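You operate a simulated robot arm through the tools that you are given. There is no shell and no other tool. Be economical: measure what you need, move in short steps, check, and stop when the job is done.

Carry out the task below with a simulated two-armed robot. There is one attempt and no reset: what you move stays moved.

TASK
Swap the blue-tipped rail's purple foam strip for the teal one.
Fine: hold the rail to pull the old strip, lay that on the flat teal mat, sand off the old glue with the beige sanding block, block back. What is to be rubbed or washed off counts as gone when no trace of it is left.
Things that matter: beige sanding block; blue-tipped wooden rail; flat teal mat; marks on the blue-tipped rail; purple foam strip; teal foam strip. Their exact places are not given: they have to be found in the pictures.

The check looks at the end state, three seconds after you hand in, the way a careful person would. Anything else that was tipped, shoved, dropped, spilled or broken makes it a failure.

THE ROBOT
Two 7-joint arms with two-finger parallel grippers on one trunk, on a base that drives. Base frame: it is fixed to the floor where the robot stands at the start and does not move with it; the origin is under the middle of the robot, x ahead of it, y to its left, z up; the surface under the hand at the start is at about z = 850. Lengths are in mm, angles in rad, forces in N, time in s.
The left shoulder is at the start at [50, 209, 1196], the right one opposite. With the tool pointing down near the work surface each hand reaches from about 240 to 900 mm from the robot's upright axis, wherever it stands, measured 20 degrees to its own side. Places, roughly: flat teal mat [500, 500, 800]; marks on the blue-tipped rail [500, 0, 900]. Payload 4.4 kg a hand.
Tool frame (each hand has its own): the origin (TCP) lies between the finger pads and is the grasp point; the fingertips stand 23 mm ahead of it; z points along the fingers, y is the line along which they close. Largest opening 94 mm; finger width 38, thickness 10; the body of the gripper, 54 by 96 mm, starts 39 mm behind the TCP.
Orientation is that of the tool frame in the base frame, as a unit quaternion [w, x, y, z]. With the fingers straight down and closing along the base's y, the tool's x points along the base's -x, its y along +y and its z along -z.

THE INTERFACE
- The arms move only by the tool apply_moves. It takes "left_targets", "right_targets" or both (then of equal length, played together; a hand with none holds still); each is a list of rows, each a list of 6 numbers: the shift along the tool's x, y, z in units of 20 mm (1.0 is 20 mm), then the turn, a rotation vector about the tool's x, y, z in units of 4 degrees (1.0 is 4 degrees). In form: [[x, y, z, wx, wy, wz], ...]. A call has 1 to 10 rows; each row shifts and turns the commanded pose from where the row before left it, along the tool's axes as they then stand. "left_grip" and "right_grip" are, for a hand that has rows, the finger opening in mm, from 0 to 94, set as the call begins (left out, the last holds). A call with a number of a shift or a turn outside -1 to 1 is refused whole. Rows are played at 5 a second. More than 50 mm and 0.15 rad between two rows, or a gripper value outside its range, and nothing of the call is played. A pose out of reach is approached as far as the arm can. The call stops where the force on the tool passes 40 N (or 10 N more than at its start, if that is more) or the arm is blocked; 0.2 s more then pass. Each finger travels about 108 mm/s and halts on what it meets, pressing with about 42 N; the grip force reading is that of the motor and also rises with nothing between the fingers. The clock runs only during rows and for 0.2 s after the last one: add rows that do not move to give the fingers time. It gives the time, the measured TCP pose, the force on the tool (base axes), the opening and the grip force at its end, in the units of the frame above (readings bear some noise), with the torque about the TCP (base axes, N m) and any sound that the robot's microphone picked up.
- Cameras (640 x 400 px; columns grow to the right, rows downward): "scene" is now at [148.8, 15, 1357.9]; the picture's right is [0.18, -0.98, 0.00], its down [-0.65, -0.12, -0.75] and it looks along [0.74, 0.14, -0.66] (base axes); focal length 233 px, centre (320, 200). "left" rides on the left gripper at [86, -16, -74] in its tool frame; the picture's right is [0.18, 0.98, 0.00], its down [-0.58, 0.11, -0.81] and it looks along [-0.79, 0.15, 0.59] (tool axes); focal length 243 px, centre (320, 200). "right" rides on the right gripper at [86, 16, -75] in its tool frame; the picture's right is [-0.18, 0.98, 0.00], its down [-0.58, -0.11, -0.81] and it looks along [-0.79, -0.15, 0.59] (tool axes); focal length 243 px, centre (320, 200).
- snapshot(camera): a new picture of that camera. No time passes.
- slide_trunk(by): slides the trunk up (or, below 0, down) by that many mm; the arms and the scene camera ride with it, the base frame stays. It gives what a move gives, with no picture.
- steer(legs): drives the robot by 1 to 6 legs, each [ahead, left, turn to the left] in mm, mm and rad, along the robot's own axes; the way and the turn of a leg run together, so that a leg with both is an arc; at most 1500 mm and 3.142 rad a leg. The arms and the cameras ride along, it lands a little off, and it stops where it bumps. It gives what a move gives.
- pan_tilt(pan, tilt): turns the head with the scene camera to pan (to the left, within 1.396 rad either way) and tilt (down, from -0.506 to 1.204), counted from straight ahead of the robot. It gives what a move gives.
- probe_pixels(camera, pixels): for up to 12 pixels [column, row] of the newest picture of that camera ("zoom" is the newest enlarged one), the place [x, y, z] in the base frame of the surface seen there, good to about 3 mm. No time passes.
- inspect(camera, box): a new picture of the part [left, top, right, bottom] of that camera's present view, enlarged. No time passes.
- close_job(): hands the job in; it is judged then, once.

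Keep the steps short. Do not move on a guess: measure, check each grasp and each placing, and mend mistakes. In all there are 80 turns and 58 pictures (those below and enlarged ones count). Leave the grippers open and the arms clear of the work at the hand-in unless told otherwise, and finish with a single line.

The tools are called by a JSON object that holds its "method" and its "body". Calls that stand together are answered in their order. apply_moves: Moves the arms, as the interface text tells. Its arguments: {"type":"object","properties":{"left_targets":{"type":"array"},"left_grip":{"type":"number"},"right_targets":{"type":"array"},"right_grip":{"type":"number"}},"required":[]} The other tools are called the same way: slide_trunk (by) slides the trunk up or down; steer (legs) drives the base; pan_tilt (pan, tilt) turns the head that bears the scene camera; snapshot (camera) takes a picture; probe_pixels (camera, pixels) gives the place of the surface under pixels of a picture; inspect (camera, box) takes an enlarged picture of a part of a camera's view; close_job () hands the job in.

At the start:

```text
clock: 0.0
left_position: [561.8, 428.6, 1179.1]
left_ee_rot: [0.001, 0.0, 1.0, 0.0]
left_force: [1.1, 0.3, -0.8]
left_wrist_torque: [0.01, -0.02, 0.01]
left_opening: 94.0
left_grasp_force: 0.0
right_position: [647.8, -174.9, 1110.4]
right_ee_rot: [0.0, 0.001, 1.0, 0.0]
right_force: [-0.2, 0.1, 0.1]
right_wrist_torque: [-0.01, -0.01, 0.03]
right_opening: 94.0
right_grasp_force: 0.0
trunk travel left (down, up): [-275.0, 288.0]
robot x, y, heading: [-4.3, -2.5, 0.0]
head pan, tilt: [0.182, 0.723]
```

scene: 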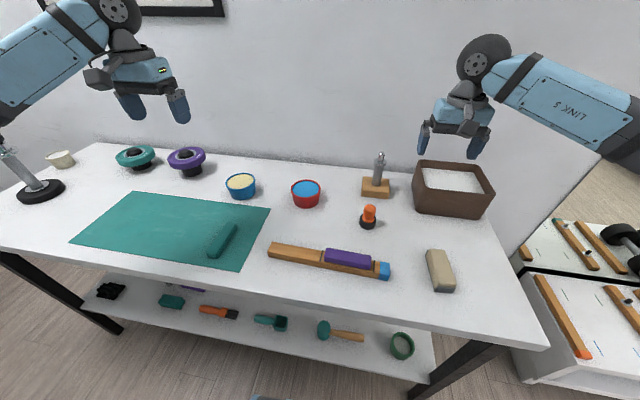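
right: 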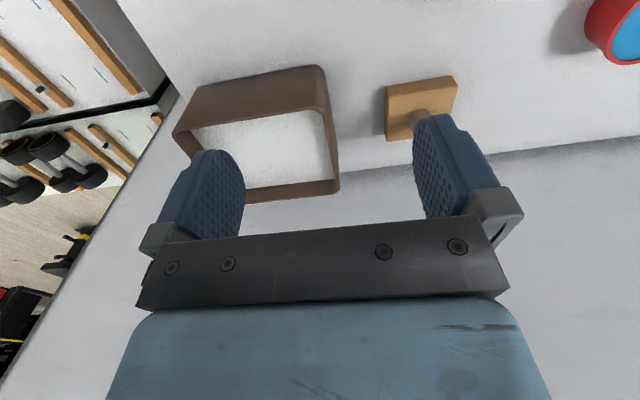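
left: 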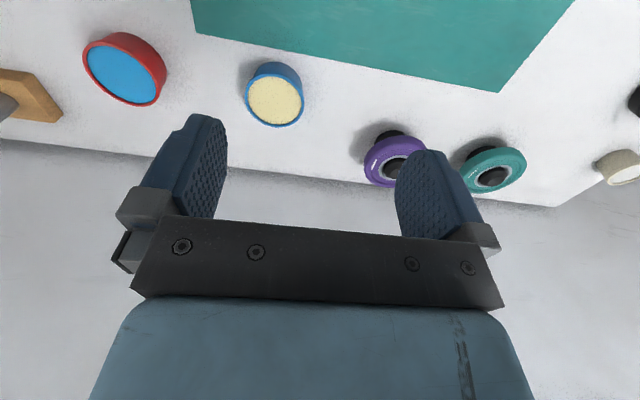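

I see the rail with the purple strip near (330,260), the beige block at (440,270), the mat at (170,230), and a teal strip-like piece on the mat at (222,240). I'll enlarge these areas to measure them.

{"method": "inspect", "body": {"camera": "scene", "box": [250, 220, 470, 310]}}

{"method": "probe_pixels", "body": {"camera": "scene", "pixels": [[270, 247], [268, 255], [325, 262], [348, 254], [348, 262], [373, 264], [384, 266], [384, 277], [433, 254], [445, 282], [220, 238], [300, 253]]}}

{"method": "inspect", "body": {"camera": "scene", "box": [70, 180, 280, 280]}}

```text
2.91 times, centred on (360, 265) of scene
```

zoom: 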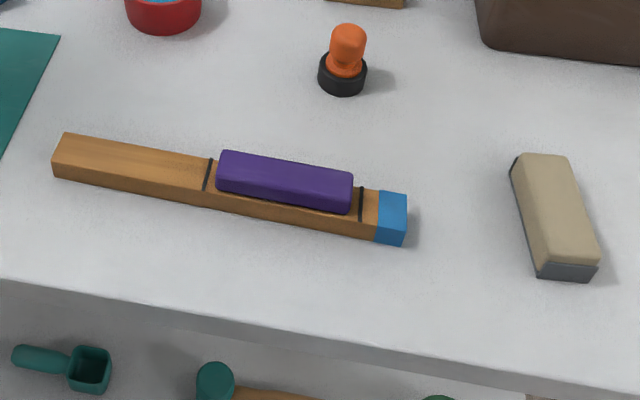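

```text
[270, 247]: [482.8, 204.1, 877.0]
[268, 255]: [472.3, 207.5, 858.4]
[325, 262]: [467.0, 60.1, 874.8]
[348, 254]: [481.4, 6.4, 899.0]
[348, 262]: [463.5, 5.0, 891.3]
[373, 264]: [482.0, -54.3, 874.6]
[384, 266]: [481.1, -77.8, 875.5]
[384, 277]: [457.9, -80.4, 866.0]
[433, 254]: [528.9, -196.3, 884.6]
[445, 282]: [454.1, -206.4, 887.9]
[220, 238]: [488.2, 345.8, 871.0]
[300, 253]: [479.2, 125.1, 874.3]
```

```text
3.05 times, centred on (175, 230) of scene
```

zoom: 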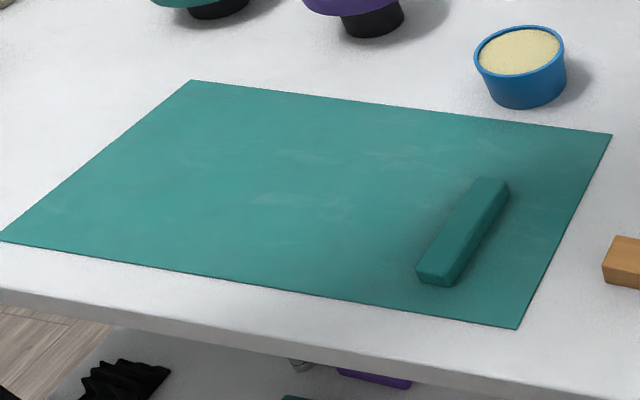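

Now the finer measurements of the teal strip and mat from this zoom.

{"method": "probe_pixels", "body": {"camera": "zoom", "pixels": [[482, 181], [505, 184], [448, 272], [420, 267], [464, 225], [433, 282], [192, 82], [608, 136], [515, 326], [6, 241], [300, 180], [380, 260]]}}

{"method": "inspect", "body": {"camera": "scene", "box": [310, 230, 470, 300]}}

```text
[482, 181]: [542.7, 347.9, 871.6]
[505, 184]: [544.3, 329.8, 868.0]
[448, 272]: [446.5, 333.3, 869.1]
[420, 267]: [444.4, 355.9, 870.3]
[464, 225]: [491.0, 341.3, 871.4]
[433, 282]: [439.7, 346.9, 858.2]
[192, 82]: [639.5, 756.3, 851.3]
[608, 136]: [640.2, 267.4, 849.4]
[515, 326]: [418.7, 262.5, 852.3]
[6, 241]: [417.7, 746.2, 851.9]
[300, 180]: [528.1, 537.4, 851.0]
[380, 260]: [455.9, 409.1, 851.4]
```

```text
4.00 times, centred on (390, 265) of scene
```

zoom: 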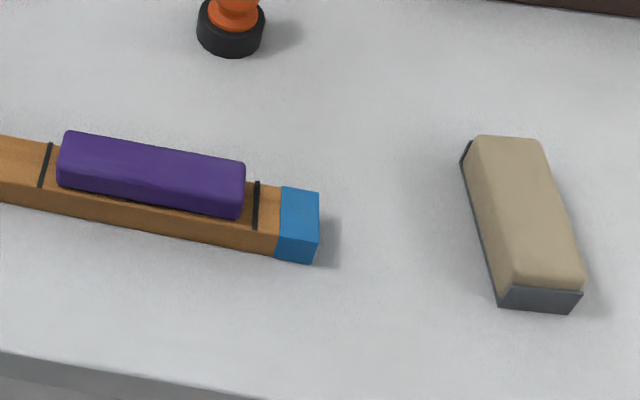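

{"method": "probe_pixels", "body": {"camera": "zoom", "pixels": [[45, 147], [40, 186], [70, 135], [242, 165], [238, 214], [60, 183], [257, 184], [255, 228], [478, 138], [541, 143], [580, 283], [500, 300]]}}

{"method": "probe_pixels", "body": {"camera": "scene", "pixels": [[438, 268], [448, 290], [347, 258], [350, 283], [330, 235], [425, 260]]}}

```text
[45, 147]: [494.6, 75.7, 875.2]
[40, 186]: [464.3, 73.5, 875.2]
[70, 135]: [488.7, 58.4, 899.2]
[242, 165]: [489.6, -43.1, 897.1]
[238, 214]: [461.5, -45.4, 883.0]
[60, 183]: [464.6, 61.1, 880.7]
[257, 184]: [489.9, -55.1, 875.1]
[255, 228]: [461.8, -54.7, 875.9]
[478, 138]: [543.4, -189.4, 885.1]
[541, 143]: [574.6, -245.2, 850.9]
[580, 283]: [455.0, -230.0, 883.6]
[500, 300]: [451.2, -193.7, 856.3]
```

```text
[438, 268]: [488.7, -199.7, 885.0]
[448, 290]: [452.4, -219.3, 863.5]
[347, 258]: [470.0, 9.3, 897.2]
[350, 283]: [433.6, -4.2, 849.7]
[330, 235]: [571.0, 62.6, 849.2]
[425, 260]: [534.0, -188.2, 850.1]
```

Measured: table z≈850. Rail x 461–492, y −85…207, top 875. Purple strip y −45…60, x 463–489, top 899. Lines at y 75 and −55. Block x 451–547, y −190…−235, top 886. Teal strip x 440–545, centre y≈343, top 871.

Plan: the right hand holds the blue end and the left hand pulls the strip. First I'll shift both hands at height toward the rail.

{"method": "apply_moves", "body": {"left_targets": [[0.472, -1, 0, 0, 0, 1], [0.472, -1, 0, 0, 0, 0], [0.472, -1, 0, 0, 0, 0], [0.472, -1, 0, 0, 0, 0], [0.472, -1, 0, 0, 0, 0], [0.472, -1, 0, 0, 0, 0], [0.472, -1, 0, 0, 0, 0], [0.472, -1, 0, 0, 0, 0], [0.472, -1, 0, 0, 0, 0]], "right_targets": [[0.95, 0.572, 0, 0, 0, 0], [0.95, 0.572, 0, 0, 0, 0], [0.95, 0.572, 0, 0, 0, 0], [0.95, 0.572, 0, 0, 0, 0], [0.95, 0.572, 0, 0, 0, 0], [0.95, 0.572, 0, 0, 0, 0], [0.95, 0.572, 0, 0, 0, 0], [0.95, 0.572, 0, 0, 0, 0], [0.95, 0.572, 0, 0, 0, -1]]}}

{"method": "apply_moves", "body": {"left_targets": [[0, 0, 0, 0, 0, 1], [0, 0, 0, 0, 0, 1], [0, 0, 0, 0, 0, 1], [0, 0, 0, 0, 0, 1], [0, 0, 0, 0, 0, 1], [0, 0, 0, 0, 0, 1], [0, 0, 0, 0, 0, 1], [0, 0, 0, 0, 0, 1], [0, 0, 0, 0, 0, 1], [0, 0, 0, 0, 0, 1]], "right_targets": [[0, 0, 0, 0, 0, -1], [0, 0, 0, 0, 0, -1], [0, 0, 0, 0, 0, -1], [0, 0, 0, 0, 0, -1], [0, 0, 0, 0, 0, -1], [0, 0, 0, 0, 0, -1], [0, 0, 0, 0, 0, -1], [0, 0, 0, 0, 0, -1], [0, 0, 0, 0, 0, -1], [0, 0, 0, 0, 0, -1]]}}

{"method": "apply_moves", "body": {"left_targets": [[0, 0, 0, 0, 0, 1], [0, 0, 0, 0, 0, 1], [0, 0, 0, 0, 0, 1], [0, 0, 0, 0, 0, 1], [0, 0, 0, 0, 0, 1], [0, 0, 0, 0, 0, 1], [0, 0, 0, 0, 0, 1], [0, 0, 0, 0, 0, 1], [0, 0, 0, 0, 0, 1], [0, 0, 0, 0, 0, 1]], "right_targets": [[0, 0, 0, 0, 0, -1], [0, 0, 0, 0, 0, -1], [0, 0, 0, 0, 0, -1], [0, 0, 0, 0, 0, -1], [0, 0, 0, 0, 0, -1], [0, 0, 0, 0, 0, -1], [0, 0, 0, 0, 0, -1], [0, 0, 0, 0, 0, -1], [0, 0, 0, 0, 0, -1], [0, 0, 0, 0, 0, -1]]}}

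{"method": "apply_moves", "body": {"left_targets": [[0, 0, 0, 0, 0, 0.75], [0, 0, 0, 0, 0, 0.75], [0, 0, 0, 0, 0, 0]], "right_targets": [[0, 0, 0, 0, 0, -0.75], [0, 0, 0, 0, 0, -0.75], [0, 0, 0, 0, 0, 0]]}}

```text
clock: 2.0
left_position: [467.9, 254.3, 1180.0]
left_ee_rot: [0.0, 0.035, 0.999, 0.0]
left_force: [-0.5, -0.1, 0.6]
left_wrist_torque: [0.02, -0.01, 0.03]
left_opening: 93.8
left_grasp_force: 0.1
right_position: [474.6, -72.8, 1110.2]
right_ee_rot: [0.0, -0.034, 0.999, 0.001]
right_force: [0.6, 0.4, 0.4]
right_wrist_torque: [0.0, 0.0, 0.0]
right_opening: 94.1
right_grasp_force: 0.1
trunk travel left (down, up): [-275.0, 288.0]
robot x, y, heading: [0.3, -1.5, -0.004]
head pan, tilt: [0.182, 0.723]
```

```text
clock: 4.2
left_position: [466.5, 255.6, 1179.9]
left_ee_rot: [0.0, 0.375, 0.927, 0.0]
left_force: [0.7, -0.6, -1.0]
left_wrist_torque: [0.03, 0.04, -0.01]
left_opening: 94.0
left_grasp_force: 0.1
right_position: [476.7, -71.6, 1109.2]
right_ee_rot: [0.0, -0.375, 0.927, 0.0]
right_force: [0.9, -0.2, 0.1]
right_wrist_torque: [-0.01, -0.02, -0.01]
right_opening: 94.0
right_grasp_force: 0.0
trunk travel left (down, up): [-275.0, 288.0]
robot x, y, heading: [-1.8, -0.9, 0.003]
head pan, tilt: [0.182, 0.723]
```

```text
clock: 6.4
left_position: [467.7, 254.8, 1178.4]
left_ee_rot: [0.0, 0.669, 0.744, 0.001]
left_force: [-0.4, 0.0, 0.4]
left_wrist_torque: [0.01, 0.03, -0.01]
left_opening: 94.2
left_grasp_force: 0.1
right_position: [475.8, -72.5, 1109.9]
right_ee_rot: [0.0, -0.616, 0.788, 0.0]
right_force: [-0.3, -0.9, -0.1]
right_wrist_torque: [0.01, -0.01, -0.01]
right_opening: 94.0
right_grasp_force: 0.0
right hand out of reach, approached as far as the arm can: row 9, 10
trunk travel left (down, up): [-275.0, 288.0]
robot x, y, heading: [2.0, 2.2, 0.0]
head pan, tilt: [0.182, 0.723]
```

```text
clock: 7.2
left_position: [466.4, 254.8, 1178.3]
left_ee_rot: [0.0, 0.707, 0.707, 0.0]
left_force: [0.3, -0.6, 0.0]
left_wrist_torque: [-0.06, 0.01, -0.02]
left_opening: 94.0
left_grasp_force: 0.1
right_position: [476.6, -72.7, 1109.5]
right_ee_rot: [0.001, -0.637, 0.771, 0.0]
right_force: [-0.4, -0.1, -0.7]
right_wrist_torque: [0.03, -0.02, -0.03]
right_opening: 93.9
right_grasp_force: 0.0
right hand out of reach, approached as far as the arm can: row 2
trunk travel left (down, up): [-275.0, 288.0]
robot x, y, heading: [-0.7, -0.0, 0.001]
head pan, tilt: [0.182, 0.723]
```

The right wrist stopped at about 79°. I'll descend it to z≈960 clear of the strip and try to finish the turn there. The left hand moves over toward y≈30 at height.

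{"method": "apply_moves", "body": {"right_targets": [[0, 0, 1, 0, 0, 0], [0, 0, 1, 0, 0, 0], [0, 0, 1, 0, 0, 0], [0, 0, 1, 0, 0, 0], [0, 0, 1, 0, 0, 0], [0, 0, 1, 0, 0, 0], [0, 0, 1, 0, 0, -0.1], [0, 0, 0, 0, 0, -0.1], [0, 0, 0, 0, 0, 0]]}}

```text
clock: 9.2
left_position: [466.8, 254.9, 1178.6]
left_ee_rot: [0.0, 0.708, 0.707, 0.0]
left_force: [-0.2, 0.1, -1.1]
left_wrist_torque: [0.0, -0.01, 0.01]
left_opening: 94.2
left_grasp_force: 0.0
right_position: [474.5, -72.6, 1080.0]
right_ee_rot: [0.001, -0.635, 0.773, 0.0]
right_force: [0.1, 0.1, -0.2]
right_wrist_torque: [0.02, -0.02, 0.02]
right_opening: 94.3
right_grasp_force: 0.1
right hand out of reach, approached as far as the arm can: row 1, 2, 3, 4, 6, 7
trunk travel left (down, up): [-275.0, 288.0]
robot x, y, heading: [1.7, -0.7, -0.001]
head pan, tilt: [0.182, 0.723]
```

The right arm is limited near here. I'll test both hands: right outward toward y≈−190, finishing the turn there, and left inward to y≈75 at height.

{"method": "apply_moves", "body": {"left_targets": [[-1, 0, 0, 0, 0, 0], [-1, 0, 0, 0, 0, 0], [-1, 0, 0, 0, 0, 0], [-1, 0, 0, 0, 0, 0], [-1, 0, 0, 0, 0, 0], [-1, 0, 0, 0, 0, 0], [-1, 0, 0, 0, 0, 0], [-1, 0, 0, 0, 0, 0], [-1, 0, 0, 0, 0, 0]], "right_targets": [[1, 0, 0, 0, 0, 0], [1, 0, 0, 0, 0, 0], [1, 0, 0, 0, 0, 0], [1, 0, 0, 0, 0, 0], [1, 0, 0, 0, 0, 0], [1, 0, 0, 0, 0, 0], [0, 0, 0, 0, 0, -1], [0, 0, 0, 0, 0, -1], [0, 0, 0, 0, 0, -0.5]]}}

```text
clock: 11.2
left_position: [467.1, 75.6, 1178.6]
left_ee_rot: [-0.001, 0.707, 0.707, -0.001]
left_force: [-0.1, -0.3, 0.1]
left_wrist_torque: [0.0, 0.0, -0.03]
left_opening: 93.9
left_grasp_force: 0.1
right_position: [475.7, -73.3, 1080.1]
right_ee_rot: [0.0, -0.635, 0.773, 0.0]
right_force: [-1.1, -0.5, 0.1]
right_wrist_torque: [0.03, 0.0, -0.03]
right_opening: 93.9
right_grasp_force: 0.1
right hand out of reach, approached as far as the arm can: row 1, 2, 3, 4, 5, 6, 7, 8
trunk travel left (down, up): [-275.0, 288.0]
robot x, y, heading: [-2.1, 3.0, 0.004]
head pan, tilt: [0.182, 0.723]
```

The left hand moves fine. Right: I'll turn back 20° and try descending. Left: I'll descend to about z 980 above the strip (y≈30).

{"method": "apply_moves", "body": {"left_targets": [[-0.5, 0.1, 1, 0, 0, 0], [-0.5, 0.1, 1, 0, 0, 0], [-0.5, 0.1, 1, 0, 0, 0], [-0.5, 0.1, 1, 0, 0, 0], [-0.3, 0.1, 1, 0, 0, 0], [0, 0, 1, 0, 0, 0], [0, 0, 1, 0, 0, 0], [0, 0, 1, 0, 0, 0], [0, 0, 1, 0, 0, 0], [0, 0, 1, 0, 0, 0]], "right_targets": [[0, 0, 0, 0, 0, 1], [0, 0, 0, 0, 0, 1], [0, 0, 0, 0, 0, 1], [0, 0, 0, 0, 0, 1], [0, 0, 0, 0, 0, 1], [0, 0, 1, 0, 0, 0], [0, 0, 1, 0, 0, 0], [0, 0, 1, 0, 0, 0], [0, 0, 1, 0, 0, 0], [0, 0, 1, 0, 0, 0]]}}

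```text
clock: 13.4
left_position: [478.6, 26.2, 978.9]
left_ee_rot: [0.0, 0.707, 0.707, 0.0]
left_force: [0.4, -0.7, 0.1]
left_wrist_torque: [-0.01, -0.02, -0.01]
left_opening: 94.1
left_grasp_force: 0.0
right_position: [473.7, -70.9, 977.8]
right_ee_rot: [0.001, -0.506, 0.863, 0.0]
right_force: [0.1, -0.4, 0.3]
right_wrist_torque: [-0.01, -0.06, -0.04]
right_opening: 94.1
right_grasp_force: 0.1
trunk travel left (down, up): [-275.0, 288.0]
robot x, y, heading: [1.1, 5.1, -0.002]
head pan, tilt: [0.182, 0.723]
```

Both descended. Now I'll finish the right turn, about 29° more.

{"method": "apply_moves", "body": {"right_targets": [[0, 0, 0, 0, 0, -1], [0, 0, 0, 0, 0, -1], [0, 0, 0, 0, 0, -1], [0, 0, 0, 0, 0, -1], [0, 0, 0, 0, 0, -1], [0, 0, 0, 0, 0, -1], [0, 0, 0, 0, 0, -1], [0, 0, 0, 0, 0, -0.3], [0, 0, 0, 0, 0, 0]]}}

```text
clock: 15.4
left_position: [477.5, 26.6, 979.8]
left_ee_rot: [0.001, 0.707, 0.707, 0.0]
left_force: [0.0, -0.3, -0.3]
left_wrist_torque: [-0.02, 0.01, 0.0]
left_opening: 94.0
left_grasp_force: 0.1
right_position: [475.8, -72.0, 979.2]
right_ee_rot: [0.0, -0.63, 0.776, 0.0]
right_force: [0.1, 0.7, -0.1]
right_wrist_torque: [0.0, -0.03, -0.01]
right_opening: 93.8
right_grasp_force: 0.0
right hand out of reach, approached as far as the arm can: row 5, 6, 7
trunk travel left (down, up): [-275.0, 288.0]
robot x, y, heading: [-3.3, -1.3, -0.004]
head pan, tilt: [0.182, 0.723]
```

It's still limited at 78°. I'll turn back 16°, move outward to y≈−190 (above the block, z 980 is clear), and turn there the way the left hand did.

{"method": "apply_moves", "body": {"right_targets": [[0, 0, 0, 0, 0, 1], [0, 0, 0, 0, 0, 1], [0, 0, 0, 0, 0, 1], [0, 0, 0, 0, 0, 1], [0.883, -0.469, -0.5, 0, 0, 0], [0.883, -0.469, -0.5, 0, 0, 0], [0.883, -0.469, -0.5, 0, 0, 0], [0.883, -0.469, -0.5, 0, 0, 0], [0.883, -0.469, -0.5, 0, 0, 0], [0.883, -0.469, -0.5, 0, 0, 0]]}}

{"method": "apply_moves", "body": {"right_targets": [[0, 0, 0, 0, 0, -1], [0, 0, 0, 0, 0, -1], [0, 0, 0, 0, 0, -1], [0, 0, 0, 0, 0, -1], [0, 0, 0, 0, 0, -1], [0, 0, 0, 0, 0, -1], [0, 0, 0, 0, 0, -1], [0, 0, 0, 0, 0, 0]]}}

```text
clock: 17.6
left_position: [477.0, 26.9, 980.0]
left_ee_rot: [0.0, 0.707, 0.707, 0.0]
left_force: [-0.2, 0.1, 0.6]
left_wrist_torque: [0.0, 0.03, 0.02]
left_opening: 93.8
left_grasp_force: 0.2
right_position: [474.8, -193.6, 1039.0]
right_ee_rot: [0.001, -0.516, 0.857, 0.0]
right_force: [-0.4, 0.9, 0.9]
right_wrist_torque: [-0.01, -0.01, -0.02]
right_opening: 93.8
right_grasp_force: 0.1
trunk travel left (down, up): [-275.0, 288.0]
robot x, y, heading: [3.3, -1.9, -0.005]
head pan, tilt: [0.182, 0.723]
```

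```text
clock: 19.4
left_position: [477.7, 26.8, 978.7]
left_ee_rot: [0.001, 0.707, 0.707, -0.001]
left_force: [-1.1, -0.2, -0.6]
left_wrist_torque: [0.01, 0.04, -0.01]
left_opening: 93.9
left_grasp_force: 0.0
right_position: [474.3, -193.1, 1040.4]
right_ee_rot: [0.0, -0.545, 0.838, 0.0]
right_force: [-0.3, 0.4, 0.0]
right_wrist_torque: [-0.01, 0.0, 0.04]
right_opening: 93.9
right_grasp_force: 0.0
right hand out of reach, approached as far as the arm can: row 2, 3, 4, 5, 6, 7
trunk travel left (down, up): [-275.0, 288.0]
robot x, y, heading: [-1.1, -1.0, 0.003]
head pan, tilt: [0.182, 0.723]
```

The right wrist gets further round the more inward it is (66° at y −193, 78° at −72). Driving the robot 180 mm to the right puts the rail end further inward for the right arm. Both hands are above everything nearby (z ≥ 979). First I'll back the right hand off its limit.

{"method": "apply_moves", "body": {"right_targets": [[0, 0, 0, 0, 0, 1], [0, 0, 0, 0, 0, 1]]}}

{"method": "steer", "body": {"legs": [[0, -180, 0]]}}

```text
clock: 20.0
left_position: [478.0, 28.2, 977.9]
left_ee_rot: [-0.001, 0.707, 0.708, -0.001]
left_force: [0.3, 0.1, 0.4]
left_wrist_torque: [-0.01, 0.01, 0.0]
left_opening: 93.9
left_grasp_force: 0.0
right_position: [475.2, -192.3, 1040.0]
right_ee_rot: [0.0, -0.485, 0.874, 0.0]
right_force: [-0.4, -0.6, 0.2]
right_wrist_torque: [-0.04, -0.01, -0.01]
right_opening: 94.1
right_grasp_force: 0.2
trunk travel left (down, up): [-275.0, 288.0]
robot x, y, heading: [0.8, 1.3, 0.002]
head pan, tilt: [0.182, 0.723]
```

```text
clock: 22.2
left_position: [478.1, -155.5, 979.3]
left_ee_rot: [0.0, 0.706, 0.708, -0.001]
left_force: [-0.4, -0.5, -0.2]
left_wrist_torque: [0.03, -0.01, 0.0]
left_opening: 94.0
left_grasp_force: 0.1
right_position: [474.1, -376.4, 1040.2]
right_ee_rot: [0.0, -0.486, 0.874, -0.001]
right_force: [-1.2, 0.3, 0.2]
right_wrist_torque: [-0.02, 0.02, 0.0]
right_opening: 94.1
right_grasp_force: 0.0
trunk travel left (down, up): [-275.0, 288.0]
robot x, y, heading: [-0.3, -183.9, 0.001]
head pan, tilt: [0.182, 0.723]
```

The robot is at y=−184. Now left back to y≈30 and right inward.

{"method": "apply_moves", "body": {"left_targets": [[0.93, 0, 0, 0, 0, 0], [0.93, 0, 0, 0, 0, 0], [0.93, 0, 0, 0, 0, 0], [0.93, 0, 0, 0, 0, 0], [0.93, 0, 0, 0, 0, 0], [0.93, 0, 0, 0, 0, 0], [0.93, 0, 0, 0, 0, 0], [0.93, 0, 0, 0, 0, 0], [0.93, 0, 0, 0, 0, 0], [0.93, 0, 0, 0, 0, 0]], "right_targets": [[-0.85, 0.527, 0, 0, 0, 0], [-0.85, 0.527, 0, 0, 0, 0], [-0.85, 0.527, 0, 0, 0, 0], [-0.85, 0.527, 0, 0, 0, 0], [-0.85, 0.527, 0, 0, 0, 0], [-0.85, 0.527, 0, 0, 0, 0], [-0.85, 0.527, 0, 0, 0, 0], [-0.85, 0.527, 0, 0, 0, 0], [-0.85, 0.527, 0, 0, 0, 0], [-0.85, 0.527, 0, 0, 0, 0]]}}

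{"method": "apply_moves", "body": {"right_targets": [[-0.85, 0.527, 0, 0, 0, 0], [-0.85, 0.527, 0, 0, 0, 0], [-0.85, 0.527, 0, 0, 0, 0], [-0.85, 0.527, 0, 0, 0, 0], [-0.85, 0.527, 0, 0, 0, 0], [0, 0, 0, 0, 0, -1], [0, 0, 0, 0, 0, -1], [0, 0, 0, 0, 0, -1], [0, 0, 0, 0, 0, -1], [0, 0, 0, 0, 0, -1]]}}

{"method": "apply_moves", "body": {"right_targets": [[0, 0, 0, 0, 0, -1], [0, 0, 0, 0, 0, -1], [0, 0, 0, 0, 0, -0.95], [0, 0, 0, 0, 0, 0]]}}

```text
clock: 24.4
left_position: [477.3, 33.4, 978.9]
left_ee_rot: [0.0, 0.706, 0.708, 0.0]
left_force: [-0.2, -0.1, 0.7]
left_wrist_torque: [-0.03, -0.03, 0.01]
left_opening: 94.0
left_grasp_force: 0.1
right_position: [474.9, -172.5, 1039.1]
right_ee_rot: [0.0, -0.485, 0.874, 0.0]
right_force: [-0.8, -0.5, 0.0]
right_wrist_torque: [-0.01, -0.02, -0.03]
right_opening: 94.2
right_grasp_force: 0.0
trunk travel left (down, up): [-275.0, 288.0]
robot x, y, heading: [-0.6, -182.2, 0.002]
head pan, tilt: [0.182, 0.723]
```

```text
clock: 26.6
left_position: [477.8, 31.2, 979.5]
left_ee_rot: [0.0, 0.707, 0.707, 0.0]
left_force: [0.3, 0.4, -0.4]
left_wrist_torque: [0.0, 0.0, -0.01]
left_opening: 93.9
left_grasp_force: 0.1
right_position: [476.0, -75.4, 1039.9]
right_ee_rot: [0.0, -0.631, 0.776, 0.0]
right_force: [1.0, -0.4, 0.1]
right_wrist_torque: [0.0, -0.02, -0.01]
right_opening: 93.8
right_grasp_force: 0.0
trunk travel left (down, up): [-275.0, 288.0]
robot x, y, heading: [-0.2, -184.6, 0.003]
head pan, tilt: [0.182, 0.723]
```

```text
clock: 27.6
left_position: [477.2, 30.5, 979.1]
left_ee_rot: [0.0, 0.707, 0.708, 0.0]
left_force: [-0.6, 0.9, 0.3]
left_wrist_torque: [0.0, 0.03, -0.03]
left_opening: 93.8
left_grasp_force: 0.0
right_position: [476.0, -74.7, 1039.2]
right_ee_rot: [0.0, -0.656, 0.754, 0.0]
right_force: [0.1, -0.1, 0.3]
right_wrist_torque: [-0.02, 0.03, -0.03]
right_opening: 93.7
right_grasp_force: 0.2
right hand out of reach, approached as far as the arm can: row 2, 3
trunk travel left (down, up): [-275.0, 288.0]
robot x, y, heading: [1.4, -183.5, -0.003]
head pan, tilt: [0.182, 0.723]
```

It reached 82° now. Turning the base left 0.21 rad will supply the rest, and the hands are clear above everything.

{"method": "steer", "body": {"legs": [[0, 0, 0.21]]}}

```text
clock: 28.8
left_position: [422.8, 125.0, 979.6]
left_ee_rot: [0.001, 0.63, 0.776, 0.001]
left_force: [0.3, 0.0, 0.2]
left_wrist_torque: [-0.01, 0.01, -0.02]
left_opening: 93.7
left_grasp_force: 0.1
right_position: [444.4, 20.2, 1038.3]
right_ee_rot: [0.0, 0.731, -0.683, 0.0]
right_force: [0.0, 1.6, -0.2]
right_wrist_torque: [-0.01, 0.0, -0.02]
right_opening: 93.8
right_grasp_force: 0.1
trunk travel left (down, up): [-275.0, 288.0]
robot x, y, heading: [-2.6, -184.5, 0.207]
head pan, tilt: [0.182, 0.723]
```

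{"method": "apply_moves", "body": {"left_targets": [[0, 0, 0, 0, 0, 1], [0, 0, 0, 0, 0, 1], [0, 0, 0, 0, 0, 0.975], [-0.9, 0.54, 0, 0, 0, 0], [-0.9, 0.54, 0, 0, 0, 0], [-0.9, 0.54, 0, 0, 0, 0], [-0.9, 0.54, 0, 0, 0, 0], [-0.9, 0.54, 0, 0, 0, 0], [0, 0, 0, 0, 0, 0]], "right_targets": [[0, 0, 0, 0, 0, 0.985], [0, 0, 0, 0, 0, 0], [0, 0, 0, 0, 0, 0], [0.92, -0.32, 0, 0, 0, 0], [0.92, -0.32, 0, 0, 0, 0], [0.92, -0.32, 0, 0, 0, 0], [0.92, -0.32, 0, 0, 0, 0], [0.92, -0.32, 0, 0, 0, 0], [0, 0, 0, 0, 0, 0]]}}

```text
clock: 30.8
left_position: [477.3, 35.2, 978.5]
left_ee_rot: [0.0, 0.707, 0.707, 0.0]
left_force: [0.0, 0.7, 0.5]
left_wrist_torque: [-0.02, 0.01, -0.03]
left_opening: 94.1
left_grasp_force: 0.0
right_position: [475.6, -72.1, 1040.3]
right_ee_rot: [-0.001, -0.707, 0.707, -0.001]
right_force: [-0.8, 0.7, 0.0]
right_wrist_torque: [0.02, 0.0, 0.02]
right_opening: 94.0
right_grasp_force: 0.1
trunk travel left (down, up): [-275.0, 288.0]
robot x, y, heading: [-4.5, -185.8, 0.207]
head pan, tilt: [0.182, 0.723]
```

Both hands are aligned at last. I'll lower the right to z≈900 over the blue end and look.

{"method": "apply_moves", "body": {"right_targets": [[0.1, 0, 1, 0, 0, 0], [0, 0, 1, 0, 0, 0], [0, 0, 1, 0, 0, 0], [0, 0, 1, 0, 0, 0], [0, 0, 1, 0, 0, 0], [0, 0, 1, 0, 0, 0], [0, 0, 0.8, 0, 0, 0], [0, 0, 0, 0, 0, 0]]}}

{"method": "pan_tilt", "body": {"pan": 0.1, "tilt": 0.85}}

{"method": "snapshot", "body": {"camera": "scene"}}

```text
clock: 32.6
left_position: [477.1, 33.9, 979.3]
left_ee_rot: [0.0, 0.708, 0.707, 0.001]
left_force: [-0.3, -0.1, 0.0]
left_wrist_torque: [0.02, -0.01, -0.03]
left_opening: 94.1
left_grasp_force: 0.0
right_position: [476.1, -73.3, 903.5]
right_ee_rot: [0.0, -0.706, 0.708, -0.001]
right_force: [0.1, 0.4, 0.3]
right_wrist_torque: [0.01, 0.0, -0.04]
right_opening: 94.1
right_grasp_force: 0.1
trunk travel left (down, up): [-275.0, 288.0]
robot x, y, heading: [3.2, -186.6, 0.208]
head pan, tilt: [0.182, 0.723]
```

```text
clock: 33.3
left_position: [477.1, 32.6, 978.2]
left_ee_rot: [0.0, 0.708, 0.706, 0.0]
left_force: [-0.3, 0.0, -0.8]
left_wrist_torque: [0.0, 0.04, -0.03]
left_opening: 93.8
left_grasp_force: 0.1
right_position: [476.4, -73.7, 903.5]
right_ee_rot: [0.0, 0.707, -0.707, 0.0]
right_force: [0.6, -1.0, 0.7]
right_wrist_torque: [0.02, -0.01, 0.01]
right_opening: 93.7
right_grasp_force: 0.2
trunk travel left (down, up): [-275.0, 288.0]
robot x, y, heading: [0.1, -179.5, 0.205]
head pan, tilt: [0.099, 0.85]
```

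```text
51 pictures are left
```

scene: 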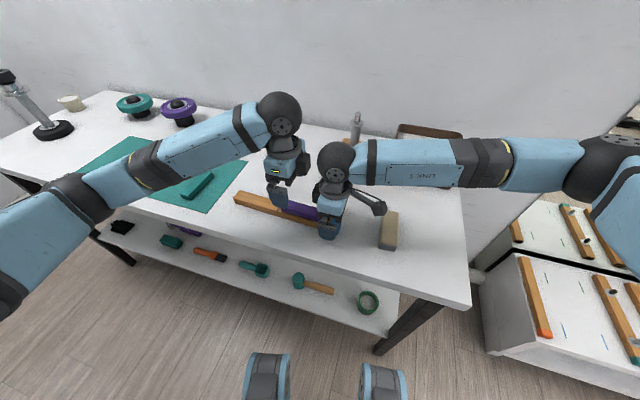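

The right fingers straddle the blue end. I'll lower to z≈877 and close gently on the rail.

{"method": "apply_moves", "body": {"right_targets": [[0, 0, 0.7, 0, 0, 0], [0, 0, 0.65, 0, 0, 0], [0, 0, 0, 0, 0, 0]]}}

{"method": "apply_moves", "body": {"right_targets": [[0, 0, 0, 0, 0, 0], [0, 0, 0, 0, 0, 0], [0, 0, 0, 0, 0, 0], [0, 0, 0, 0, 0, 0], [0, 0, 0, 0, 0, 0]], "right_grip": 0}}

{"method": "snapshot", "body": {"camera": "left"}}

```text
clock: 34.1
left_position: [477.9, 33.3, 978.0]
left_ee_rot: [0.0, 0.707, 0.707, 0.0]
left_force: [0.6, -0.7, -0.3]
left_wrist_torque: [0.01, -0.01, -0.02]
left_opening: 94.1
left_grasp_force: 0.1
right_position: [475.1, -74.0, 876.5]
right_ee_rot: [0.0, -0.707, 0.707, 0.0]
right_force: [0.1, -0.2, 0.2]
right_wrist_torque: [-0.03, 0.0, 0.04]
right_opening: 93.9
right_grasp_force: 0.1
trunk travel left (down, up): [-275.0, 288.0]
robot x, y, heading: [1.9, -184.8, 0.21]
head pan, tilt: [0.099, 0.85]
```

```text
clock: 35.3
left_position: [478.0, 33.4, 979.7]
left_ee_rot: [0.0, 0.707, 0.707, 0.0]
left_force: [0.2, -0.4, -1.0]
left_wrist_torque: [-0.01, -0.01, 0.0]
left_opening: 94.1
left_grasp_force: 0.0
right_position: [475.3, -74.0, 877.0]
right_ee_rot: [0.0, -0.707, 0.707, 0.001]
right_force: [-1.4, -0.6, -0.8]
right_wrist_torque: [0.1, -0.02, 0.17]
right_opening: 33.6
right_grasp_force: 42.2
trunk travel left (down, up): [-275.0, 288.0]
robot x, y, heading: [-1.7, -185.4, 0.208]
head pan, tilt: [0.099, 0.85]
```

```text
50 pictures are left
```

left: 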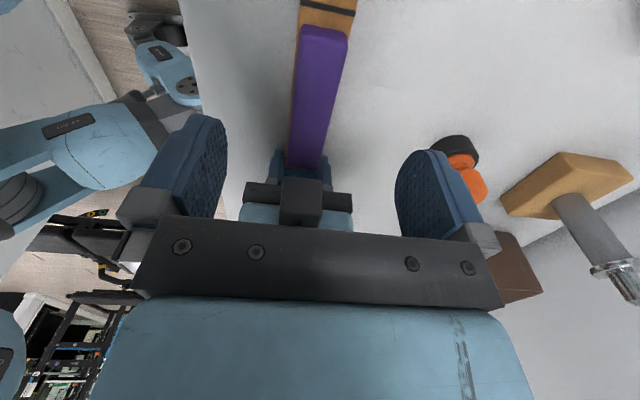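

The rail is held (33.6 mm, 42 N). I'll lower the left hand to z≈901 around the strip, staying above the rail top at 875, then close.

{"method": "apply_moves", "body": {"left_targets": [[0, 0, 1, 0, 0, 0], [0, 0, 1, 0, 0, 0], [0, 0, 1, 0, 0, 0], [0, 0, 0.85, 0, 0, 0], [0, 0, 0, 0, 0, 0]], "left_grip": 60}}

{"method": "apply_moves", "body": {"left_targets": [[0, 0, 0, 0, 0, 0], [0, 0, 0, 0, 0, 0], [0, 0, 0, 0, 0, 0], [0, 0, 0, 0, 0, 0]], "left_grip": 0}}

{"method": "inspect", "body": {"camera": "scene", "box": [220, 150, 420, 275]}}

```text
clock: 36.5
left_position: [477.3, 35.7, 903.1]
left_ee_rot: [0.0, 0.707, 0.707, -0.001]
left_force: [-0.4, -0.6, 0.2]
left_wrist_torque: [0.01, -0.02, 0.02]
left_opening: 60.1
left_grasp_force: 0.1
right_position: [476.0, -74.4, 877.6]
right_ee_rot: [0.0, 0.707, -0.707, -0.001]
right_force: [-0.4, -0.4, -0.9]
right_wrist_torque: [0.04, -0.02, 0.06]
right_opening: 33.6
right_grasp_force: 41.8
trunk travel left (down, up): [-275.0, 288.0]
robot x, y, heading: [-1.0, -186.1, 0.204]
head pan, tilt: [0.099, 0.85]
```

```text
clock: 37.5
left_position: [477.5, 35.5, 903.5]
left_ee_rot: [0.0, 0.707, 0.707, 0.0]
left_force: [0.1, -0.4, 0.0]
left_wrist_torque: [-0.02, -0.01, -0.02]
left_opening: 28.6
left_grasp_force: 41.4
right_position: [475.8, -74.9, 875.9]
right_ee_rot: [0.0, 0.707, -0.707, 0.0]
right_force: [0.5, 0.7, 0.1]
right_wrist_torque: [-0.03, -0.01, 0.01]
right_opening: 33.4
right_grasp_force: 41.9
trunk travel left (down, up): [-275.0, 288.0]
robot x, y, heading: [-1.1, -185.6, 0.207]
head pan, tilt: [0.099, 0.85]
```

```text
3.20 times, centred on (320, 212) of scene
```

zoom: 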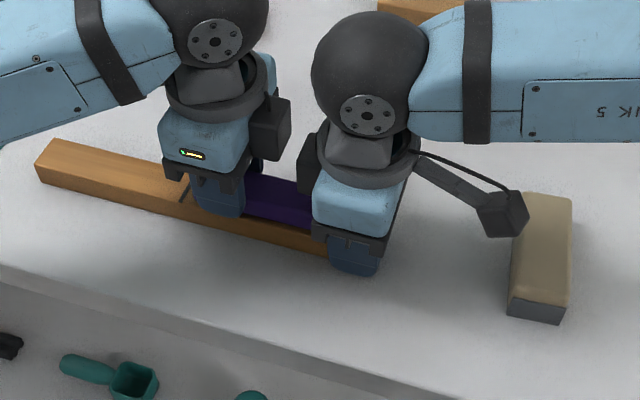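

The left hand has the strip (28.6 mm) and the right has the rail. I'll pull up in small steps.

{"method": "apply_moves", "body": {"left_targets": [[0, 0, -0.25, 0, 0, 0], [0, 0, -0.25, 0, 0, 0], [0, 0, -0.25, 0, 0, 0], [0, 0, -0.25, 0, 0, 0]]}}

```text
clock: 38.5
left_position: [477.8, 35.1, 923.0]
left_ee_rot: [-0.001, 0.707, 0.707, 0.0]
left_force: [-0.8, 0.0, 0.2]
left_wrist_torque: [0.01, 0.03, 0.01]
left_opening: 28.6
left_grasp_force: 41.6
right_position: [475.3, -74.9, 876.4]
right_ee_rot: [0.0, -0.707, 0.707, 0.0]
right_force: [0.9, 0.0, 0.9]
right_wrist_torque: [0.1, -0.03, -0.03]
right_opening: 33.6
right_grasp_force: 42.2
trunk travel left (down, up): [-275.0, 288.0]
robot x, y, heading: [-4.2, -182.3, 0.208]
head pan, tilt: [0.099, 0.85]
```

It rose 20 mm and no force remains. I'll lift more and look at whether the strip came along.

{"method": "apply_moves", "body": {"left_targets": [[0, 0, -1, 0, 0, 0], [0, 0, -1, 0, 0, 0], [0, 0, -1, 0, 0, 0]]}}

{"method": "inspect", "body": {"camera": "scene", "box": [220, 150, 420, 275]}}

```text
clock: 39.0
left_position: [475.7, 36.6, 942.9]
left_ee_rot: [-0.007, 0.705, 0.709, -0.002]
left_force: [0.3, 1.6, -9.1]
left_wrist_torque: [0.56, -0.13, 0.04]
left_opening: 28.6
left_grasp_force: 42.0
right_position: [475.0, -72.3, 882.0]
right_ee_rot: [-0.005, 0.709, -0.706, -0.003]
right_force: [-0.4, -2.2, 7.7]
right_wrist_torque: [0.3, 0.07, 0.03]
right_opening: 33.8
right_grasp_force: 42.2
trunk travel left (down, up): [-275.0, 288.0]
robot x, y, heading: [-1.8, -186.2, 0.211]
head pan, tilt: [0.099, 0.85]
stopped in row 2 (left hand): the force on the tool passed its limit at 48 N (the readings are from after the stop); the commanded pose is now the measured one
```

```text
3.20 times, centred on (320, 212) of scene
```

zoom: 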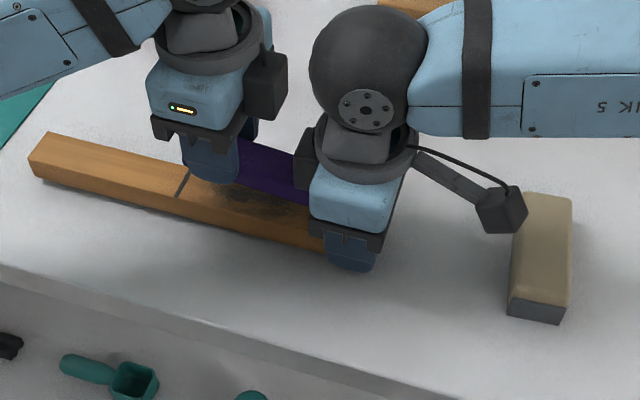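

The strip came off: the residue is visible on the rail. Its right end caught on the right gripper's housing. I'll lower it slightly, slide it away to +y, then lift.

{"method": "apply_moves", "body": {"left_targets": [[0, 0, 0.4, 0, 0, 0], [0.5, 0, 0, 0, 0, 0], [1, 0, 0, 0, 0, 0], [1, 0, 0, 0, 0, 0], [0, 0, 0, 0, 0, 0]]}}

{"method": "inspect", "body": {"camera": "scene", "box": [180, 130, 420, 280]}}

```text
clock: 40.2
left_position: [477.9, 85.3, 935.3]
left_ee_rot: [-0.005, 0.705, 0.709, 0.0]
left_force: [0.4, 0.0, -0.2]
left_wrist_torque: [0.01, 0.02, 0.01]
left_opening: 28.6
left_grasp_force: 42.1
right_position: [476.0, -71.5, 881.8]
right_ee_rot: [-0.004, 0.709, -0.706, -0.001]
right_force: [-0.2, 0.6, -1.1]
right_wrist_torque: [-0.2, -0.01, 0.02]
right_opening: 33.5
right_grasp_force: 42.0
trunk travel left (down, up): [-275.0, 288.0]
robot x, y, heading: [2.6, -184.4, 0.206]
head pan, tilt: [0.099, 0.85]
```

```text
2.67 times, centred on (300, 205) of scene
```

zoom: 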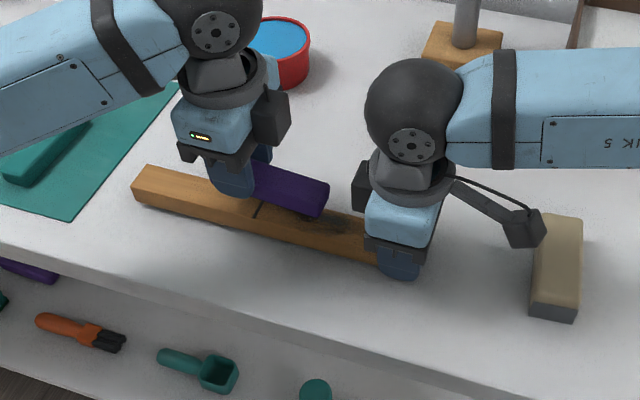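

It's free. I'll carry the purple strip up and over toward the mat (grip y≈480) while the right hand sets the rail back down 5 mm.

{"method": "apply_moves", "body": {"left_targets": [[0, 0, -1, 0, 0, 0], [0, 0, -1, 0, 0, 0], [1, 0, 0, 0, 0, 0], [1, 0, 0, 0, 0, 0], [1, 0, 0, 0, 0, 0], [1, 0, 0, 0, 0, 0], [1, 0, 0, 0, 0, 0], [1, 0, 0, 0, 0, 0], [1, 0, 0, 0, 0, 0], [1, 0, 0, 0, 0, 0]], "right_targets": [[0, 0, 0, 0, 0, 0], [0, 0, 0.1, 0, 0, 0], [0, 0, 0.1, 0, 0, 0], [0, 0, 0.05, 0, 0, 0], [0, 0, 0, 0, 0, 0], [0, 0, 0, 0, 0, 0], [0, 0, 0, 0, 0, 0], [0, 0, 0, 0, 0, 0], [0, 0, 0, 0, 0, 0], [0, 0, 0, 0, 0, 0]]}}

{"method": "apply_moves", "body": {"left_targets": [[1, 0.06, 0, 0, 0, 0], [1, 0.06, 0, 0, 0, 0], [1, 0.06, 0, 0, 0, 0], [1, 0.06, 0, 0, 0, 0], [1, 0.06, 0, 0, 0, 0], [1, 0.06, 0, 0, 0, 0], [1, 0.06, 0, 0, 0, 0], [1, 0.06, 0, 0, 0, 0], [1, 0.06, 0, 0, 0, 0], [1, 0.06, 0, 0, 0, 0]]}}

{"method": "snapshot", "body": {"camera": "scene"}}

```text
clock: 42.4
left_position: [475.6, 245.3, 978.6]
left_ee_rot: [-0.005, 0.705, 0.709, 0.0]
left_force: [0.6, 0.5, 0.0]
left_wrist_torque: [0.02, 0.01, 0.01]
left_opening: 28.4
left_grasp_force: 41.9
right_position: [474.3, -72.1, 878.0]
right_ee_rot: [-0.005, 0.708, -0.706, -0.001]
right_force: [1.9, 2.3, 14.5]
right_wrist_torque: [-0.46, 0.1, 0.04]
right_opening: 33.8
right_grasp_force: 41.5
trunk travel left (down, up): [-275.0, 288.0]
robot x, y, heading: [2.5, -185.5, 0.207]
head pan, tilt: [0.099, 0.85]
```

```text
clock: 44.6
left_position: [486.3, 446.6, 978.8]
left_ee_rot: [-0.004, 0.706, 0.709, 0.001]
left_force: [1.2, 0.8, -1.0]
left_wrist_torque: [0.02, 0.01, 0.01]
left_opening: 28.5
left_grasp_force: 41.0
right_position: [473.9, -71.7, 877.2]
right_ee_rot: [-0.005, 0.709, -0.706, -0.002]
right_force: [3.4, 2.0, 18.7]
right_wrist_torque: [-0.5, 0.05, 0.07]
right_opening: 33.6
right_grasp_force: 41.9
trunk travel left (down, up): [-275.0, 288.0]
robot x, y, heading: [0.9, -182.1, 0.205]
head pan, tilt: [0.099, 0.85]
```

```text
46 pictures are left
```

scene: 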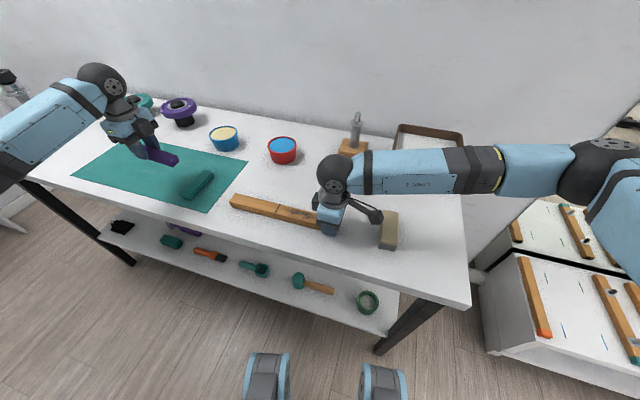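

The rail is down on the table (19 N upward), so I'll open the right hand in place. The left moves on and lowers the strip onto the mat.

{"method": "apply_moves", "body": {"left_targets": [[0.9, 0, 0, 0, 0, 0], [0.8, 0, 0, 0, 0, 0], [0, 0, 1, 0, 0, 0], [0, 0, 1, 0, 0, 0], [0, 0, 1, 0, 0, 0], [0, 0, 1, 0, 0, 0], [0, 0, 0.75, 0, 0, 0], [0, 0, 0, 0, 0, 0]], "right_targets": [[0, 0, 0, 0, 0, 0], [0, 0, 0, 0, 0, 0], [0, 0, 0, 0, 0, 0], [0, 0, 0, 0, 0, 0], [0, 0, 0, 0, 0, 0], [0, 0, -1, 0, 0, 0], [0, 0, -1, 0, 0, 0], [0, 0, -1, 0, 0, 0]], "right_grip": 60}}

{"method": "apply_moves", "body": {"left_targets": [[0, 0, 0.1, 0, 0, 0], [0, 0, 0.1, 0, 0, 0], [0, 0, 0, 0, 0, 0]]}}

{"method": "inspect", "body": {"camera": "scene", "box": [60, 80, 360, 270]}}

```text
clock: 46.4
left_position: [486.7, 481.3, 888.2]
left_ee_rot: [-0.004, 0.705, 0.71, 0.003]
left_force: [0.1, 5.2, 21.6]
left_wrist_torque: [-1.49, -0.07, 0.08]
left_opening: 28.4
left_grasp_force: 42.3
right_position: [474.0, -74.8, 938.0]
right_ee_rot: [-0.005, 0.709, -0.706, -0.002]
right_force: [0.7, -0.3, 0.0]
right_wrist_torque: [-0.01, -0.01, -0.01]
right_opening: 60.1
right_grasp_force: 0.1
trunk travel left (down, up): [-275.0, 288.0]
robot x, y, heading: [1.0, -185.3, 0.202]
head pan, tilt: [0.099, 0.85]
```

```text
clock: 47.2
left_position: [486.2, 478.5, 882.6]
left_ee_rot: [-0.005, 0.705, 0.709, 0.0]
left_force: [5.4, 11.8, 23.2]
left_wrist_torque: [-1.55, -0.3, 0.41]
left_opening: 28.5
left_grasp_force: 42.0
right_position: [474.6, -74.6, 936.7]
right_ee_rot: [-0.005, 0.708, -0.706, -0.003]
right_force: [-0.7, 0.7, 0.3]
right_wrist_torque: [0.0, -0.02, -0.04]
right_opening: 60.1
right_grasp_force: 0.2
trunk travel left (down, up): [-275.0, 288.0]
robot x, y, heading: [3.0, -184.2, 0.208]
head pan, tilt: [0.099, 0.85]
```

```text
2.11 times, centred on (210, 175) of scene
```

zoom: 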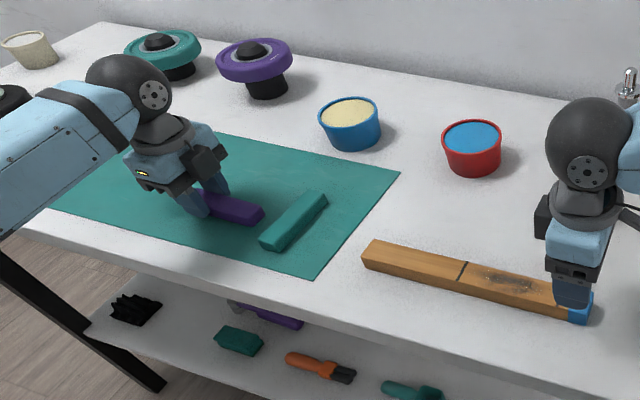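

The strip is on the mat (contact 23 N), so I'll open the left hand and lift. The residue is visible on the rail.

{"method": "apply_moves", "body": {"left_targets": [[0, 0, 0, 0, 0, 0], [0, 0, 0, 0, 0, 0], [0, 0, 0, 0, 0, 0], [0, 0, -1, 0, 0, 0], [0, 0, -1, 0, 0, 0], [0, 0, -1, 0, 0, 0], [0, 0, -1, 0, 0, 0], [0, 0, -1, 0, 0, 0]], "left_grip": 60}}

{"method": "inspect", "body": {"camera": "scene", "box": [60, 80, 360, 270]}}

```text
clock: 49.0
left_position: [487.5, 479.7, 980.6]
left_ee_rot: [-0.004, 0.706, 0.708, 0.0]
left_force: [-0.7, -0.1, -0.9]
left_wrist_torque: [0.01, 0.01, -0.01]
left_opening: 59.7
left_grasp_force: 0.1
right_position: [474.8, -74.1, 936.6]
right_ee_rot: [-0.004, 0.708, -0.706, -0.002]
right_force: [0.5, -1.0, 0.5]
right_wrist_torque: [0.01, 0.0, -0.02]
right_opening: 60.2
right_grasp_force: 0.1
trunk travel left (down, up): [-275.0, 288.0]
robot x, y, heading: [-1.7, -184.5, 0.208]
head pan, tilt: [0.099, 0.85]
```

```text
2.11 times, centred on (210, 175) of scene
```

zoom: 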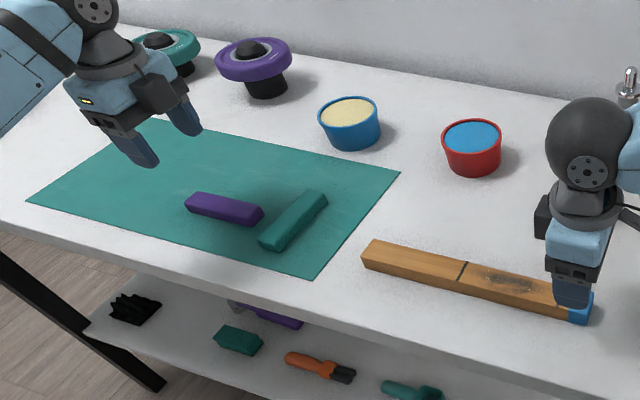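

The purple strip lies flat on the mat. Next I'll measure the rail's present place, then bring the left hand over the rail's plain end and turn the right hand toward the block.

{"method": "probe_pixels", "body": {"camera": "zoom", "pixels": [[376, 243], [365, 257], [465, 263], [456, 282], [425, 258], [510, 282], [580, 315], [225, 208], [297, 218]]}}

{"method": "apply_moves", "body": {"left_targets": [[-1, -0.05, 0, 0, 0, 0], [-1, -0.05, 0, 0, 0, 0], [-1, -0.05, 0, 0, 0, 0], [-1, -0.05, 0, 0, 0, 0], [-1, -0.05, 0, 0, 0, 0], [-1, -0.05, 0, 0, 0, 0], [-1, -0.05, 0, 0, 0, 0], [-1, -0.05, 0, 0, 0, 0], [-1, -0.05, 0, 0, 0, 0], [-1, -0.05, 0, 0, 0, 0]], "right_targets": [[1, -0.1, -0.5, 0, 0, 0], [1, -0.1, -0.5, 0, 0, 0], [1, -0.1, -0.5, 0, 0, 0], [1, -0.1, -0.5, 0, 0, 0], [1, -0.1, 0, 0, 0, 0], [1, -0.1, 0, 0, 0, 0], [0.8, -0.1, 0, 0, 0, 0], [0, 0, 0, 0, 0, 1], [0, 0, 0, 0, 0, 1], [0, 0, 0, 0, 0, 1]]}}

{"method": "apply_moves", "body": {"left_targets": [[-1, 0, 0, 0, 0, 0], [-1, 0, 0, 0, 0, 0], [-1, 0, 0, 0, 0, 0], [-1, 0, 0, 0, 0, 0], [-1, 0, 0, 0, 0, 0], [-1, 0, 0, 0, 0, 0], [0, 0, 0, 0, 0, 0], [0, 0, 0, 0, 0, 0], [0, 0, 0, 0, 0, 0], [0, 0, 0, 0, 0, 0]], "right_targets": [[0, 0, 0, 0, 0, 1], [0, 0, 0, 0, 0, 1], [0, 0, 0, 0, 0, 1], [0, 0, 0, 0, 0, 1], [0, 0, 0, 0, 0, 1], [0, 0, 0, 0, 0, 1], [0, 0, 0, 0, 0, 1], [0, 0, 0, 0, 0, 1], [0, 0, 0, 0, 0, 1], [0, 0, 0, 0, 0, 1]]}}

{"method": "apply_moves", "body": {"right_targets": [[0, 0, 0, 0, 0, 1], [0, 0, 0, 0, 0, 1], [0, 0, 0, 0, 0, 1], [0, 0, 0, 0, 0, 1], [0, 0, 0, 0, 0, 1], [0, 0, 0, 0, 0, 1], [0, 0, 0, 0, 0, 1], [0, 0, 0, 0, 0, 1], [0, 0, 0, 0, 0, 1], [0, 0, 0, 0, 0, 0]]}}

{"method": "snapshot", "body": {"camera": "scene"}}

{"method": "snapshot", "body": {"camera": "right"}}

```text
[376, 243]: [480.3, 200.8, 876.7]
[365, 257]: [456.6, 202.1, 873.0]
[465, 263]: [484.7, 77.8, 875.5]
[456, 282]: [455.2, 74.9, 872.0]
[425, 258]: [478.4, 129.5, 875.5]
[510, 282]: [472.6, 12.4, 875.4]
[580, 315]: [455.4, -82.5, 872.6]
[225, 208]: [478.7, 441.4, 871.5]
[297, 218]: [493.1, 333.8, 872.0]
```

```text
clock: 51.2
left_position: [477.8, 279.6, 979.4]
left_ee_rot: [-0.005, 0.705, 0.709, -0.001]
left_force: [-0.8, 0.5, 0.8]
left_wrist_torque: [0.0, 0.0, -0.01]
left_opening: 60.1
left_grasp_force: 0.0
right_position: [485.3, -152.7, 975.8]
right_ee_rot: [0.003, -0.629, 0.777, 0.003]
right_force: [-0.8, -0.7, 0.1]
right_wrist_torque: [0.02, 0.02, -0.01]
right_opening: 60.1
right_grasp_force: 0.0
right hand out of reach, approached as far as the arm can: row 5, 6, 7
trunk travel left (down, up): [-275.0, 288.0]
robot x, y, heading: [3.5, -181.8, 0.206]
head pan, tilt: [0.099, 0.85]
```

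```text
clock: 53.4
left_position: [479.1, 159.4, 979.8]
left_ee_rot: [-0.005, 0.705, 0.709, 0.0]
left_force: [0.5, -0.4, -0.4]
left_wrist_torque: [0.0, 0.05, 0.01]
left_opening: 60.2
left_grasp_force: 0.1
right_position: [485.4, -154.1, 976.2]
right_ee_rot: [0.002, -0.326, 0.945, 0.003]
right_force: [0.6, -0.2, -0.5]
right_wrist_torque: [0.01, 0.02, 0.0]
right_opening: 59.9
right_grasp_force: 0.2
trunk travel left (down, up): [-275.0, 288.0]
robot x, y, heading: [0.6, -183.9, 0.21]
head pan, tilt: [0.099, 0.85]
```

```text
clock: 55.6
left_position: [480.5, 159.1, 979.1]
left_ee_rot: [-0.005, 0.705, 0.709, 0.0]
left_force: [-0.3, 0.3, -0.1]
left_wrist_torque: [-0.03, -0.01, 0.04]
left_opening: 60.1
left_grasp_force: 0.1
right_position: [485.0, -153.0, 974.0]
right_ee_rot: [0.002, -0.018, 1.0, 0.003]
right_force: [0.4, 0.7, -0.1]
right_wrist_torque: [0.0, 0.01, -0.01]
right_opening: 60.0
right_grasp_force: 0.0
trunk travel left (down, up): [-275.0, 288.0]
robot x, y, heading: [1.8, -181.6, 0.206]
head pan, tilt: [0.099, 0.85]
```

```text
43 pictures are left
```

scene: 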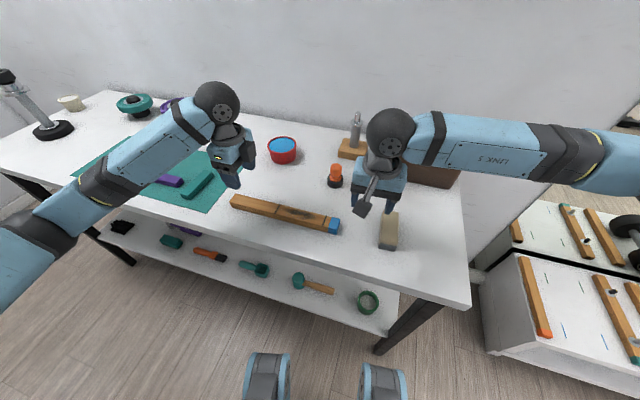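

```text
42 pictures are left
```

right: 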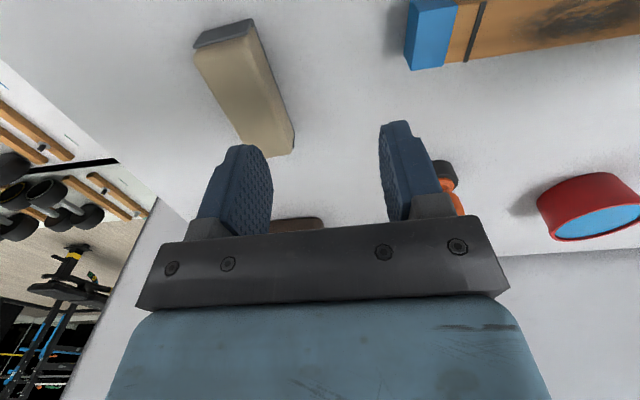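

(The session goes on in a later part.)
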